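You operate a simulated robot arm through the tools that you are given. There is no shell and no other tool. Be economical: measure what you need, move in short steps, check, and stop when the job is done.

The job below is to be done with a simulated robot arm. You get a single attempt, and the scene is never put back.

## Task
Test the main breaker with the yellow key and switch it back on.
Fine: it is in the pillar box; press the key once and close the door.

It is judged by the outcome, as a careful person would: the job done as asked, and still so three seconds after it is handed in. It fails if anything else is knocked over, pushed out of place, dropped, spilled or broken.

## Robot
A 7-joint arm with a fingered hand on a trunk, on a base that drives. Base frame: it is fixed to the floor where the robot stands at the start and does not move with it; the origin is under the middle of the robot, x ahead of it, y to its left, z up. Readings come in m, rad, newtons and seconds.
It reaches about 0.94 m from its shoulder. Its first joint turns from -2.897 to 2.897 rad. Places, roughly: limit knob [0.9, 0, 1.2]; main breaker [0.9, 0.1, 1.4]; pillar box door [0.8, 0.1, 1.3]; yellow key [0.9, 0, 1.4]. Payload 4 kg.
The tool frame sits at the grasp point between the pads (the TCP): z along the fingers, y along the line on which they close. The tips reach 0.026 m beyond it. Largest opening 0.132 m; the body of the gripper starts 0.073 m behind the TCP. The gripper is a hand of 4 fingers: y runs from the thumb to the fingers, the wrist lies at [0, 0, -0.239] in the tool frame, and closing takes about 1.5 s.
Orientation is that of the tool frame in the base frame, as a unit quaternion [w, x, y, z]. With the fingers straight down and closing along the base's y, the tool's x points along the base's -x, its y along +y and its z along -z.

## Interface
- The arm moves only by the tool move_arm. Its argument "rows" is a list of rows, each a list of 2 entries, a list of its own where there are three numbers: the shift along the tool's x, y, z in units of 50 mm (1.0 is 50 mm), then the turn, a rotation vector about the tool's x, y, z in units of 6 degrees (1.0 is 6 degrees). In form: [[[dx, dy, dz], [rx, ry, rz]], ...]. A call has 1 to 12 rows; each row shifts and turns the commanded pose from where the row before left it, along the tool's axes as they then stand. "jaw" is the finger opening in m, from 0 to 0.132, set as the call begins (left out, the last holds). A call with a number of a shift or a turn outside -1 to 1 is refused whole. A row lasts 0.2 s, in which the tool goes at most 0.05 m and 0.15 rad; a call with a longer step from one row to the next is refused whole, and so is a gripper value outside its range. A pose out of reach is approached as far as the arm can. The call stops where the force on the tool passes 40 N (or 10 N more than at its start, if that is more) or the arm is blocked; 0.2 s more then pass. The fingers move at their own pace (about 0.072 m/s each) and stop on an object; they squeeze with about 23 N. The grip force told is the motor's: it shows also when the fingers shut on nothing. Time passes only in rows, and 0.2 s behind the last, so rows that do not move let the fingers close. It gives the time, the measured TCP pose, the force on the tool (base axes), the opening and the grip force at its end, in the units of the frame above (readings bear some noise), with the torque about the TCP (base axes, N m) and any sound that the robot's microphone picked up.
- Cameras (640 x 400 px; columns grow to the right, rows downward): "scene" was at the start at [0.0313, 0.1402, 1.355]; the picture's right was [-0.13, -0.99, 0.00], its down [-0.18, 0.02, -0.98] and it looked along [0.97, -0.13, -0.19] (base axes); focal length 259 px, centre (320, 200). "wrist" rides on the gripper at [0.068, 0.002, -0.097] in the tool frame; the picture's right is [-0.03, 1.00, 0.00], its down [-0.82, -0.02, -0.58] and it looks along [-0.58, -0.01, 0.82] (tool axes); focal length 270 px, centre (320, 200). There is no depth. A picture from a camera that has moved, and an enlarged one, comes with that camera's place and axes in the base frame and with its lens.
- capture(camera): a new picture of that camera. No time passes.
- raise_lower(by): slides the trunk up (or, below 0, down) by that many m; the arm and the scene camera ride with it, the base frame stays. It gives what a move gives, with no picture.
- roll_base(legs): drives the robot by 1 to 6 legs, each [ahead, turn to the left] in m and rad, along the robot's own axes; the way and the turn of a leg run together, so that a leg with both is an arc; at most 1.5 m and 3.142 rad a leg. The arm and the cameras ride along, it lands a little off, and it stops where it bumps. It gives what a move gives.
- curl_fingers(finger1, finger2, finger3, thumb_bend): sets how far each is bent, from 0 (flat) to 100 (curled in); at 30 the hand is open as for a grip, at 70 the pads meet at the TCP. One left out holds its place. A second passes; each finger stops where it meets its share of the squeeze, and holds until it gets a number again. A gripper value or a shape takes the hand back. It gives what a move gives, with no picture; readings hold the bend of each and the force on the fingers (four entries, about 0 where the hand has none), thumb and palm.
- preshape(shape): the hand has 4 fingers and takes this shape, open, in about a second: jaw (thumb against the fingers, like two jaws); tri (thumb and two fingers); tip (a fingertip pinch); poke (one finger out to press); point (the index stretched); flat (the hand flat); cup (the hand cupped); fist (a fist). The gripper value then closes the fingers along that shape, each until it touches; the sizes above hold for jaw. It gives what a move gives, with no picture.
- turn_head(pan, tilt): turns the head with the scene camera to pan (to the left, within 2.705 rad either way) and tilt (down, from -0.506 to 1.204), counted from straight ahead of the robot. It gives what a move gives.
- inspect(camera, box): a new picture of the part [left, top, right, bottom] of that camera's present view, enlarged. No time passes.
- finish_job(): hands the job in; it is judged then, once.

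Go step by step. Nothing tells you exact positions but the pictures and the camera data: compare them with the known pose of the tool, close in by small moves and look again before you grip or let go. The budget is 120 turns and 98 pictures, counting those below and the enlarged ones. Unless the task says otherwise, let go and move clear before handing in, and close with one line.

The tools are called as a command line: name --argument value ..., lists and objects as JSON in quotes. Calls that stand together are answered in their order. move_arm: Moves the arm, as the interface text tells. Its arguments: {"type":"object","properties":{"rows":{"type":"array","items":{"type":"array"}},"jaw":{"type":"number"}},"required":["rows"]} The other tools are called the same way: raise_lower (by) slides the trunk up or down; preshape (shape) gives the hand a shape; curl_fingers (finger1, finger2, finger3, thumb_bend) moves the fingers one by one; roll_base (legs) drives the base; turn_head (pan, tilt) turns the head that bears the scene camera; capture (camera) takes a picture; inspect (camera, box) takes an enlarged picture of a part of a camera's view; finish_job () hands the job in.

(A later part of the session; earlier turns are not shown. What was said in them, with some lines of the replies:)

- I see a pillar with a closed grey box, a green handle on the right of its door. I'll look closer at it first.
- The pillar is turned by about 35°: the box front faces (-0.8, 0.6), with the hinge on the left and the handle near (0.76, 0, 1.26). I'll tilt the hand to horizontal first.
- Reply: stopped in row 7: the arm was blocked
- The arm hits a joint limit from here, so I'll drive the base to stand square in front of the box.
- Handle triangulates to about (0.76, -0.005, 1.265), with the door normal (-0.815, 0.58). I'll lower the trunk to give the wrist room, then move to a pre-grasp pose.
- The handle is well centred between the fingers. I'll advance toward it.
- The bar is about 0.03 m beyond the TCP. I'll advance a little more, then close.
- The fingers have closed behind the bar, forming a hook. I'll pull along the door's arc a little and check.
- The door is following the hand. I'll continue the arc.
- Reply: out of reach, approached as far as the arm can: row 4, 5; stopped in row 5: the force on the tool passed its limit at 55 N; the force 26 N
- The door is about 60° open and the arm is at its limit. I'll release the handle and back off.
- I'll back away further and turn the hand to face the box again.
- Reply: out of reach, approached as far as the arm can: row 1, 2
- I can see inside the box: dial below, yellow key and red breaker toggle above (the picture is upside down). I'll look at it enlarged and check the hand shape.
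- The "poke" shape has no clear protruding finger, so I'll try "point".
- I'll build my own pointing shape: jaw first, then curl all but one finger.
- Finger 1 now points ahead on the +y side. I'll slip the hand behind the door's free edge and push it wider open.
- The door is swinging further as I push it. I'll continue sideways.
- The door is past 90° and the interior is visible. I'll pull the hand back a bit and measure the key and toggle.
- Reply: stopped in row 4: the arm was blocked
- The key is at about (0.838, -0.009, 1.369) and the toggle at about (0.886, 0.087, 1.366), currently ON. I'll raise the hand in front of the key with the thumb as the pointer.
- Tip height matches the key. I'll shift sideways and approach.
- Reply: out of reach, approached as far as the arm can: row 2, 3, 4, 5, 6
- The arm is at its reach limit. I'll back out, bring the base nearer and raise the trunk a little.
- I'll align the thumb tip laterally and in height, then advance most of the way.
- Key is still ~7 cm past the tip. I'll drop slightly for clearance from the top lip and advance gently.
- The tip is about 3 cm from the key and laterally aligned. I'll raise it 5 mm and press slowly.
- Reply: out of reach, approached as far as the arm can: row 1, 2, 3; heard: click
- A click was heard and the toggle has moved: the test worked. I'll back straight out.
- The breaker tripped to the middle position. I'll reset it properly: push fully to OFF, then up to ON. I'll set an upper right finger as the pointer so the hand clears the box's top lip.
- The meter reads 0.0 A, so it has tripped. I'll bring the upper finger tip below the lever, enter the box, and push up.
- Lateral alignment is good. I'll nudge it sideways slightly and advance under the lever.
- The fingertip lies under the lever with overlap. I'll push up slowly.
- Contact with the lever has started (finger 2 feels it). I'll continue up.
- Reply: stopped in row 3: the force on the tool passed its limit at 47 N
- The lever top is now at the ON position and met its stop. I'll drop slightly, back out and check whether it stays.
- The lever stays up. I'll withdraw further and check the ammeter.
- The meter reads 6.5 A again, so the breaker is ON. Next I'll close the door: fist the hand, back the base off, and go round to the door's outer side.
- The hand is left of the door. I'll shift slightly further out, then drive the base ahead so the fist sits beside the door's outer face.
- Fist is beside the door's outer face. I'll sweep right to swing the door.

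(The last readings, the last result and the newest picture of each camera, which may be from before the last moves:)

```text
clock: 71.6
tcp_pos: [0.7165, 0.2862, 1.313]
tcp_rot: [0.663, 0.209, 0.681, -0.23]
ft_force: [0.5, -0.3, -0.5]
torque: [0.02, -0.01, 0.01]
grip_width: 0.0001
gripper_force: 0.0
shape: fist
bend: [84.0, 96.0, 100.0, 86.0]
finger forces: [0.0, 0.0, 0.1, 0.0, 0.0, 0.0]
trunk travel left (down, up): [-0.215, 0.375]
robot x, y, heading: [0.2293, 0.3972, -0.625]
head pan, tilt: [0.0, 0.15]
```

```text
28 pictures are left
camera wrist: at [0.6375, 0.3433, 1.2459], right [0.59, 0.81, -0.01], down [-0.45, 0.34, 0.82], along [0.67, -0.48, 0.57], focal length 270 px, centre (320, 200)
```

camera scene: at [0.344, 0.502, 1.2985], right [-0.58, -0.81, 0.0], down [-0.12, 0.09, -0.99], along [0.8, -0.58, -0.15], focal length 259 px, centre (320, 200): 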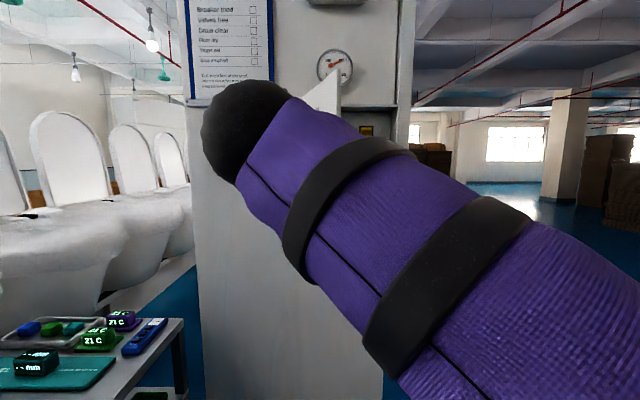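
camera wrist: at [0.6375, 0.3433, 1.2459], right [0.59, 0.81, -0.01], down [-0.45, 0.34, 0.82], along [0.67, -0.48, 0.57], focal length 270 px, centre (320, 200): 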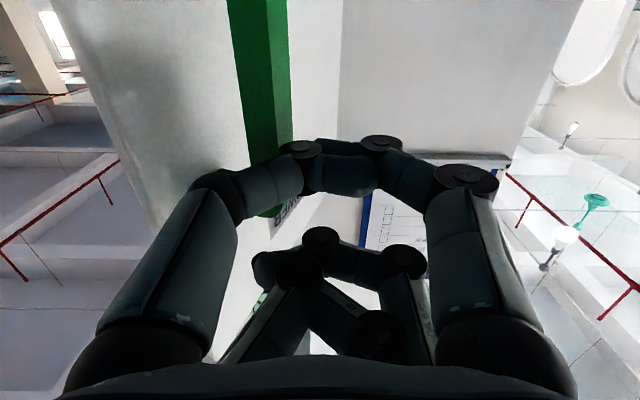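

The door is about half closed. I'll continue diagonally forward and right.

move_arm --rows '[[[0, -0.5, 0.25], [0, 0, 0]], [[0, -0.5, 0.25], [0, 0, 0]], [[0, -0.5, 0.3], [0, 0, 0]], [[0, -0.5, 0.3], [0, 0, 0]], [[0, -0.4, 0.4], [0, 0, 0]], [[0, 0, 0], [0, 0, 0]]]'

capture --camera "scene"

capture --camera "wrist"

```text
clock: 73.0
tcp_pos: [0.7061, 0.144, 1.3169]
tcp_rot: [0.664, 0.209, 0.68, -0.229]
ft_force: [-0.3, 0.1, -0.4]
torque: [0.01, -0.01, -0.01]
grip_width: 0.0001
gripper_force: 0.0
shape: fist
bend: [84.0, 96.0, 100.0, 86.0]
finger forces: [0.0, 0.1, 0.0, 0.0, 0.0, 0.0]
trunk travel left (down, up): [-0.215, 0.375]
robot x, y, heading: [0.2276, 0.3988, -0.625]
head pan, tilt: [0.0, 0.15]
```

```text
27 pictures are left
camera scene: at [0.3436, 0.5019, 1.2985], right [-0.58, -0.81, 0.0], down [-0.12, 0.09, -0.99], along [0.8, -0.58, -0.15], focal length 259 px, centre (320, 200)
```

scene: 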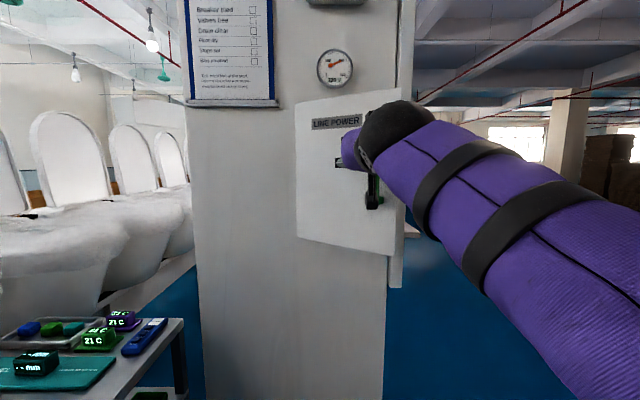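

```text
26 pictures are left
camera wrist: at [0.6265, 0.2026, 1.2494], right [0.59, 0.81, -0.01], down [-0.45, 0.34, 0.82], along [0.67, -0.48, 0.57], focal length 270 px, centre (320, 200)
```

wrist: 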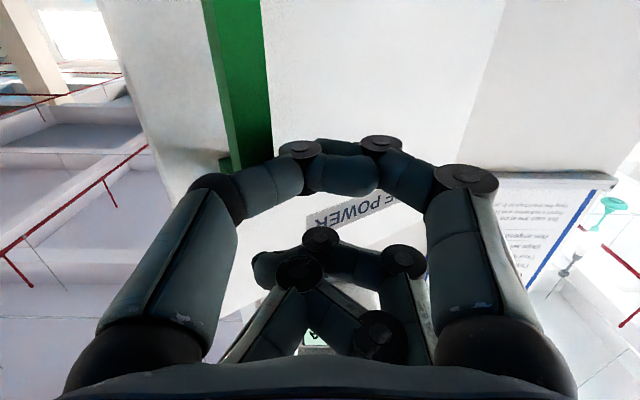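

The door is ~20° from closed. I'll push straight ahead to shut it.

move_arm --rows '[[[0, -0.2, 0.4], [0, 0, 0]], [[0, -0.2, 0.4], [0, 0, 0]], [[0, -0.1, 0.4], [0, 0, 0]], [[0, 0, 0.4], [0, 0, 0]], [[0, 0, 0.3], [0, 0, 0]], [[0, 0, 0.3], [0, 0, 0]], [[0, 0, 0.3], [0, 0, 0]]]'

capture --camera "scene"

capture --camera "wrist"

```text
clock: 74.6
tcp_pos: [0.7918, 0.0502, 1.316]
tcp_rot: [0.664, 0.209, 0.68, -0.23]
ft_force: [0.4, -0.1, 0.0]
torque: [0.07, -0.03, 0.0]
grip_width: 0.0
gripper_force: 0.1
shape: fist
bend: [83.0, 96.0, 100.0, 86.0]
finger forces: [0.1, 0.0, 0.0, 0.0, 0.1, 0.1]
trunk travel left (down, up): [-0.215, 0.375]
robot x, y, heading: [0.2265, 0.3944, -0.626]
head pan, tilt: [0.0, 0.15]
```

```text
25 pictures are left
camera scene: at [0.3434, 0.502, 1.2985], right [-0.58, -0.81, 0.0], down [-0.12, 0.09, -0.99], along [0.8, -0.58, -0.15], focal length 259 px, centre (320, 200)
```

scene: 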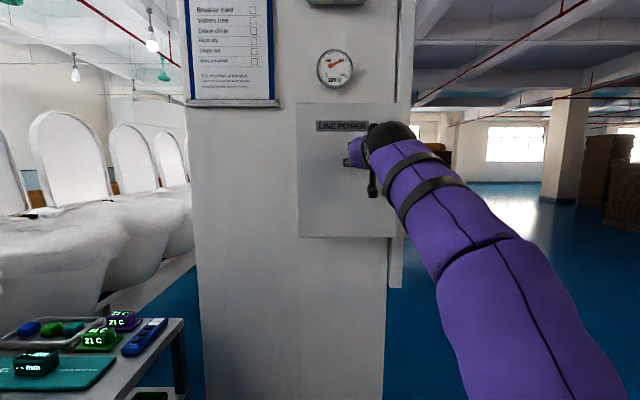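

```text
24 pictures are left
camera wrist: at [0.7123, 0.1084, 1.249], right [0.59, 0.81, -0.01], down [-0.45, 0.34, 0.82], along [0.67, -0.48, 0.57], focal length 270 px, centre (320, 200)
```

wrist: 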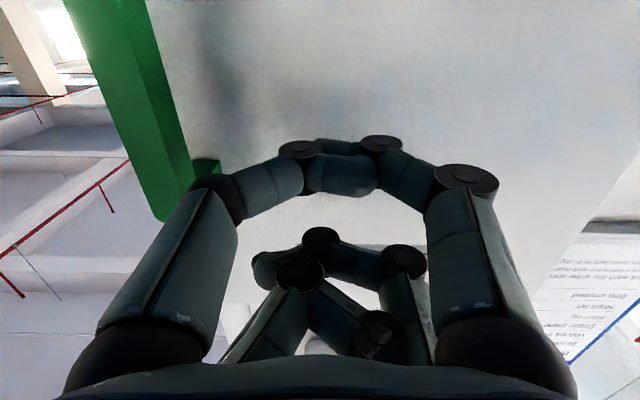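

Nearly shut. I'll push on gently until it meets its stop.

move_arm --rows '[[[0, 0, 0.25], [0, 0, 0]], [[0, 0, 0.2], [0, 0, 0]], [[0, 0, 0.2], [0, 0, 0]], [[0, 0, 0], [0, 0, 0]]]'

inspect --camera "scene" --box '[280, 90, 440, 250]'

```text
clock: 75.4
tcp_pos: [0.8089, 0.0387, 1.3199]
tcp_rot: [0.664, 0.209, 0.68, -0.23]
ft_force: [-21.3, 14.7, -9.0]
torque: [0.34, 0.47, 0.08]
grip_width: 0.0
gripper_force: 0.0
shape: fist
bend: [84.0, 96.0, 100.0, 85.0]
finger forces: [0.0, 0.1, 0.0, 0.0, 0.0, 0.0]
trunk travel left (down, up): [-0.215, 0.375]
robot x, y, heading: [0.2294, 0.4003, -0.622]
head pan, tilt: [0.0, 0.15]
stopped in row 3: the force on the tool passed its limit at 49 N (the readings are from after the stop); the commanded pose is now the measured one
```

```text
2.50 times, centred on (360, 170) of scene
camera zoom: at [0.3402, 0.5043, 1.2985], right [-0.58, -0.81, 0.0], down [-0.12, 0.09, -0.99], along [0.8, -0.58, -0.15], focal length 647 px, centre (220, 275)
```

zoom: 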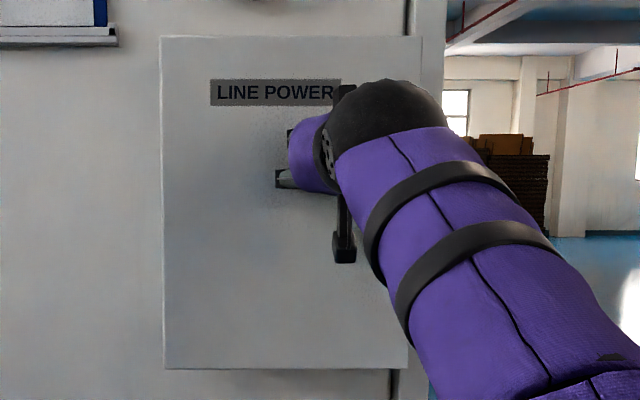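

The door met its stop and looks shut. I'll back off and look.

move_arm --rows '[[[0, 0, -0.4], [0, 0, 0]], [[0, 0, -0.7], [0, 0, 0]], [[0, 0, -0.8], [0, 0, 0]], [[0, 0, -0.8], [0, 0, 0]], [[0.5, -0.7, 0], [0, 0, 0]], [[0.5, -0.7, 0], [0, 0, 0]], [[0.5, -0.7, 0], [0, 0, 0]]]'

capture --camera "wrist"

inspect --camera "scene" --box '[280, 90, 440, 250]'

turn_head --pan 0 --tilt -0.15

capture --camera "scene"

```text
clock: 77.0
tcp_pos: [0.6392, 0.0307, 1.2482]
tcp_rot: [0.663, 0.209, 0.681, -0.23]
ft_force: [-0.3, 0.0, 0.0]
torque: [-0.02, 0.01, -0.03]
grip_width: 0.0
gripper_force: 0.1
shape: fist
bend: [83.0, 96.0, 100.0, 86.0]
finger forces: [0.1, 0.1, 0.0, 0.1, 0.1, 0.0]
trunk travel left (down, up): [-0.215, 0.375]
robot x, y, heading: [0.2246, 0.3943, -0.627]
head pan, tilt: [0.0, 0.15]
```

```text
22 pictures are left
camera wrist: at [0.5598, 0.0884, 1.1811], right [0.59, 0.81, -0.01], down [-0.45, 0.34, 0.82], along [0.67, -0.48, 0.57], focal length 270 px, centre (320, 200)
```

wrist: 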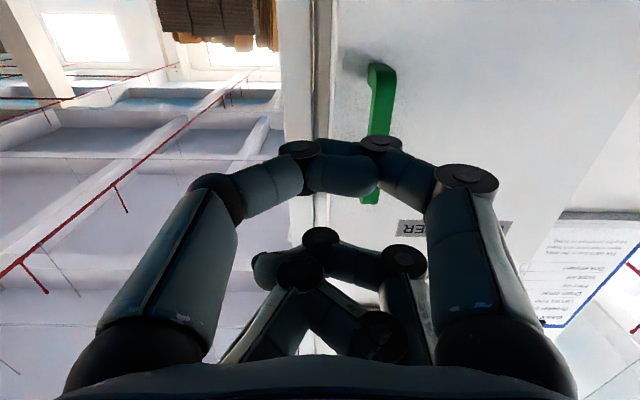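

```text
2.50 times, centred on (360, 170) of scene
camera zoom: at [0.3433, 0.5026, 1.2985], right [-0.58, -0.81, 0.0], down [-0.12, 0.09, -0.99], along [0.8, -0.58, -0.15], focal length 647 px, centre (220, 275)
```

zoom: 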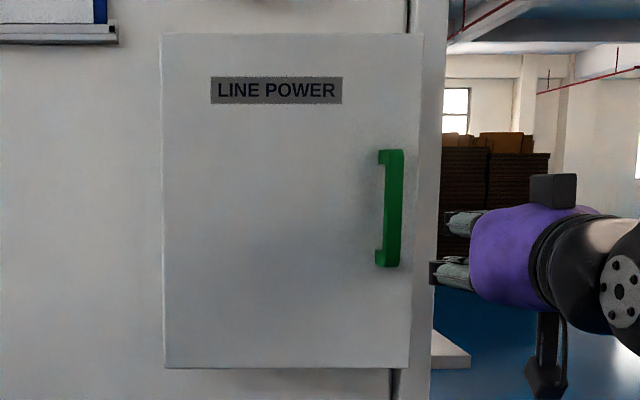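

```text
clock: 77.8
tcp_pos: [0.6392, 0.0309, 1.2492]
tcp_rot: [0.663, 0.21, 0.68, -0.23]
ft_force: [-0.2, -0.7, -0.5]
torque: [-0.01, 0.01, -0.01]
grip_width: 0.0
gripper_force: 0.0
shape: fist
bend: [83.0, 96.0, 100.0, 86.0]
finger forces: [0.1, 0.0, 0.0, 0.0, 0.1, 0.0]
trunk travel left (down, up): [-0.215, 0.375]
robot x, y, heading: [0.2265, 0.3944, -0.628]
head pan, tilt: [0.0, -0.15]
```

```text
20 pictures are left
camera scene: at [0.337, 0.5066, 1.3254], right [-0.58, -0.81, 0.0], down [0.12, -0.09, -0.99], along [0.8, -0.58, 0.15], focal length 259 px, centre (320, 200)
```

scene: 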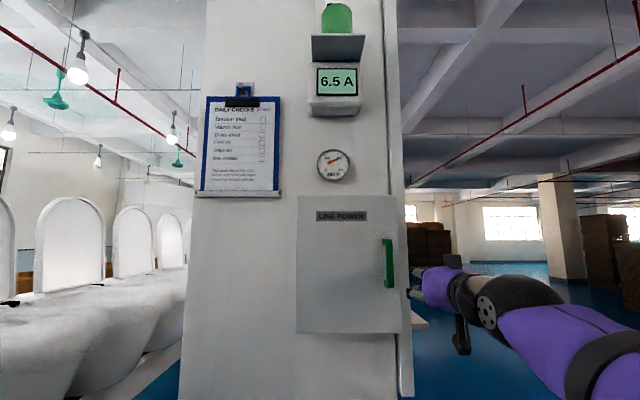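

The meter shows 6.5 A and the door looks shut. I'll take a closer look at the door seam from the side.

inspect --camera "wrist" --box '[260, 0, 460, 140]'

inspect --camera "scene" --box '[280, 180, 430, 350]'

```text
2.86 times, centred on (360, 70) of wrist
camera zoom: at [0.56, 0.0884, 1.1816], right [0.59, 0.81, -0.01], down [-0.45, 0.34, 0.82], along [0.67, -0.48, 0.57], focal length 772 px, centre (206, 571)
```

zoom: 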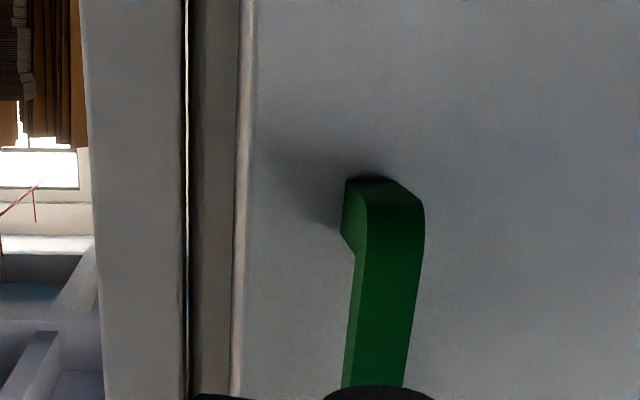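

```text
2.35 times, centred on (355, 265) of scene
camera zoom: at [0.337, 0.5066, 1.3254], right [-0.58, -0.81, 0.0], down [0.12, -0.09, -0.99], along [0.8, -0.58, 0.15], focal length 609 px, centre (238, 47)
```

zoom: 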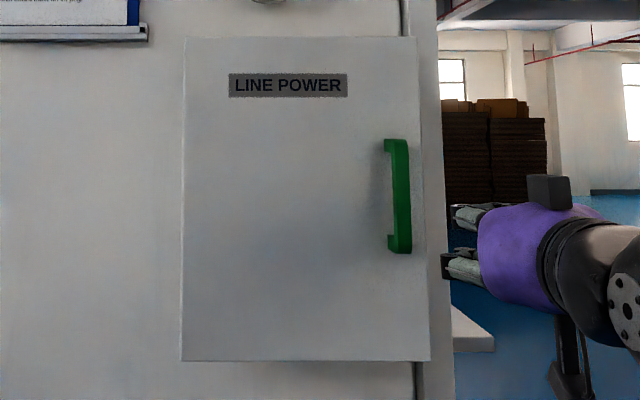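

The door is flush with no gap at the seam, the ammeter reads 6.5 A, and the hand is clear, so I'm handing in.

finish_job

```text
The job is handed in.
```

I pressed the yellow TEST key once, which tripped the main breaker (meter at 0.0 A). I switched it back ON, the meter returned to 6.5 A, and the pillar box door is closed.
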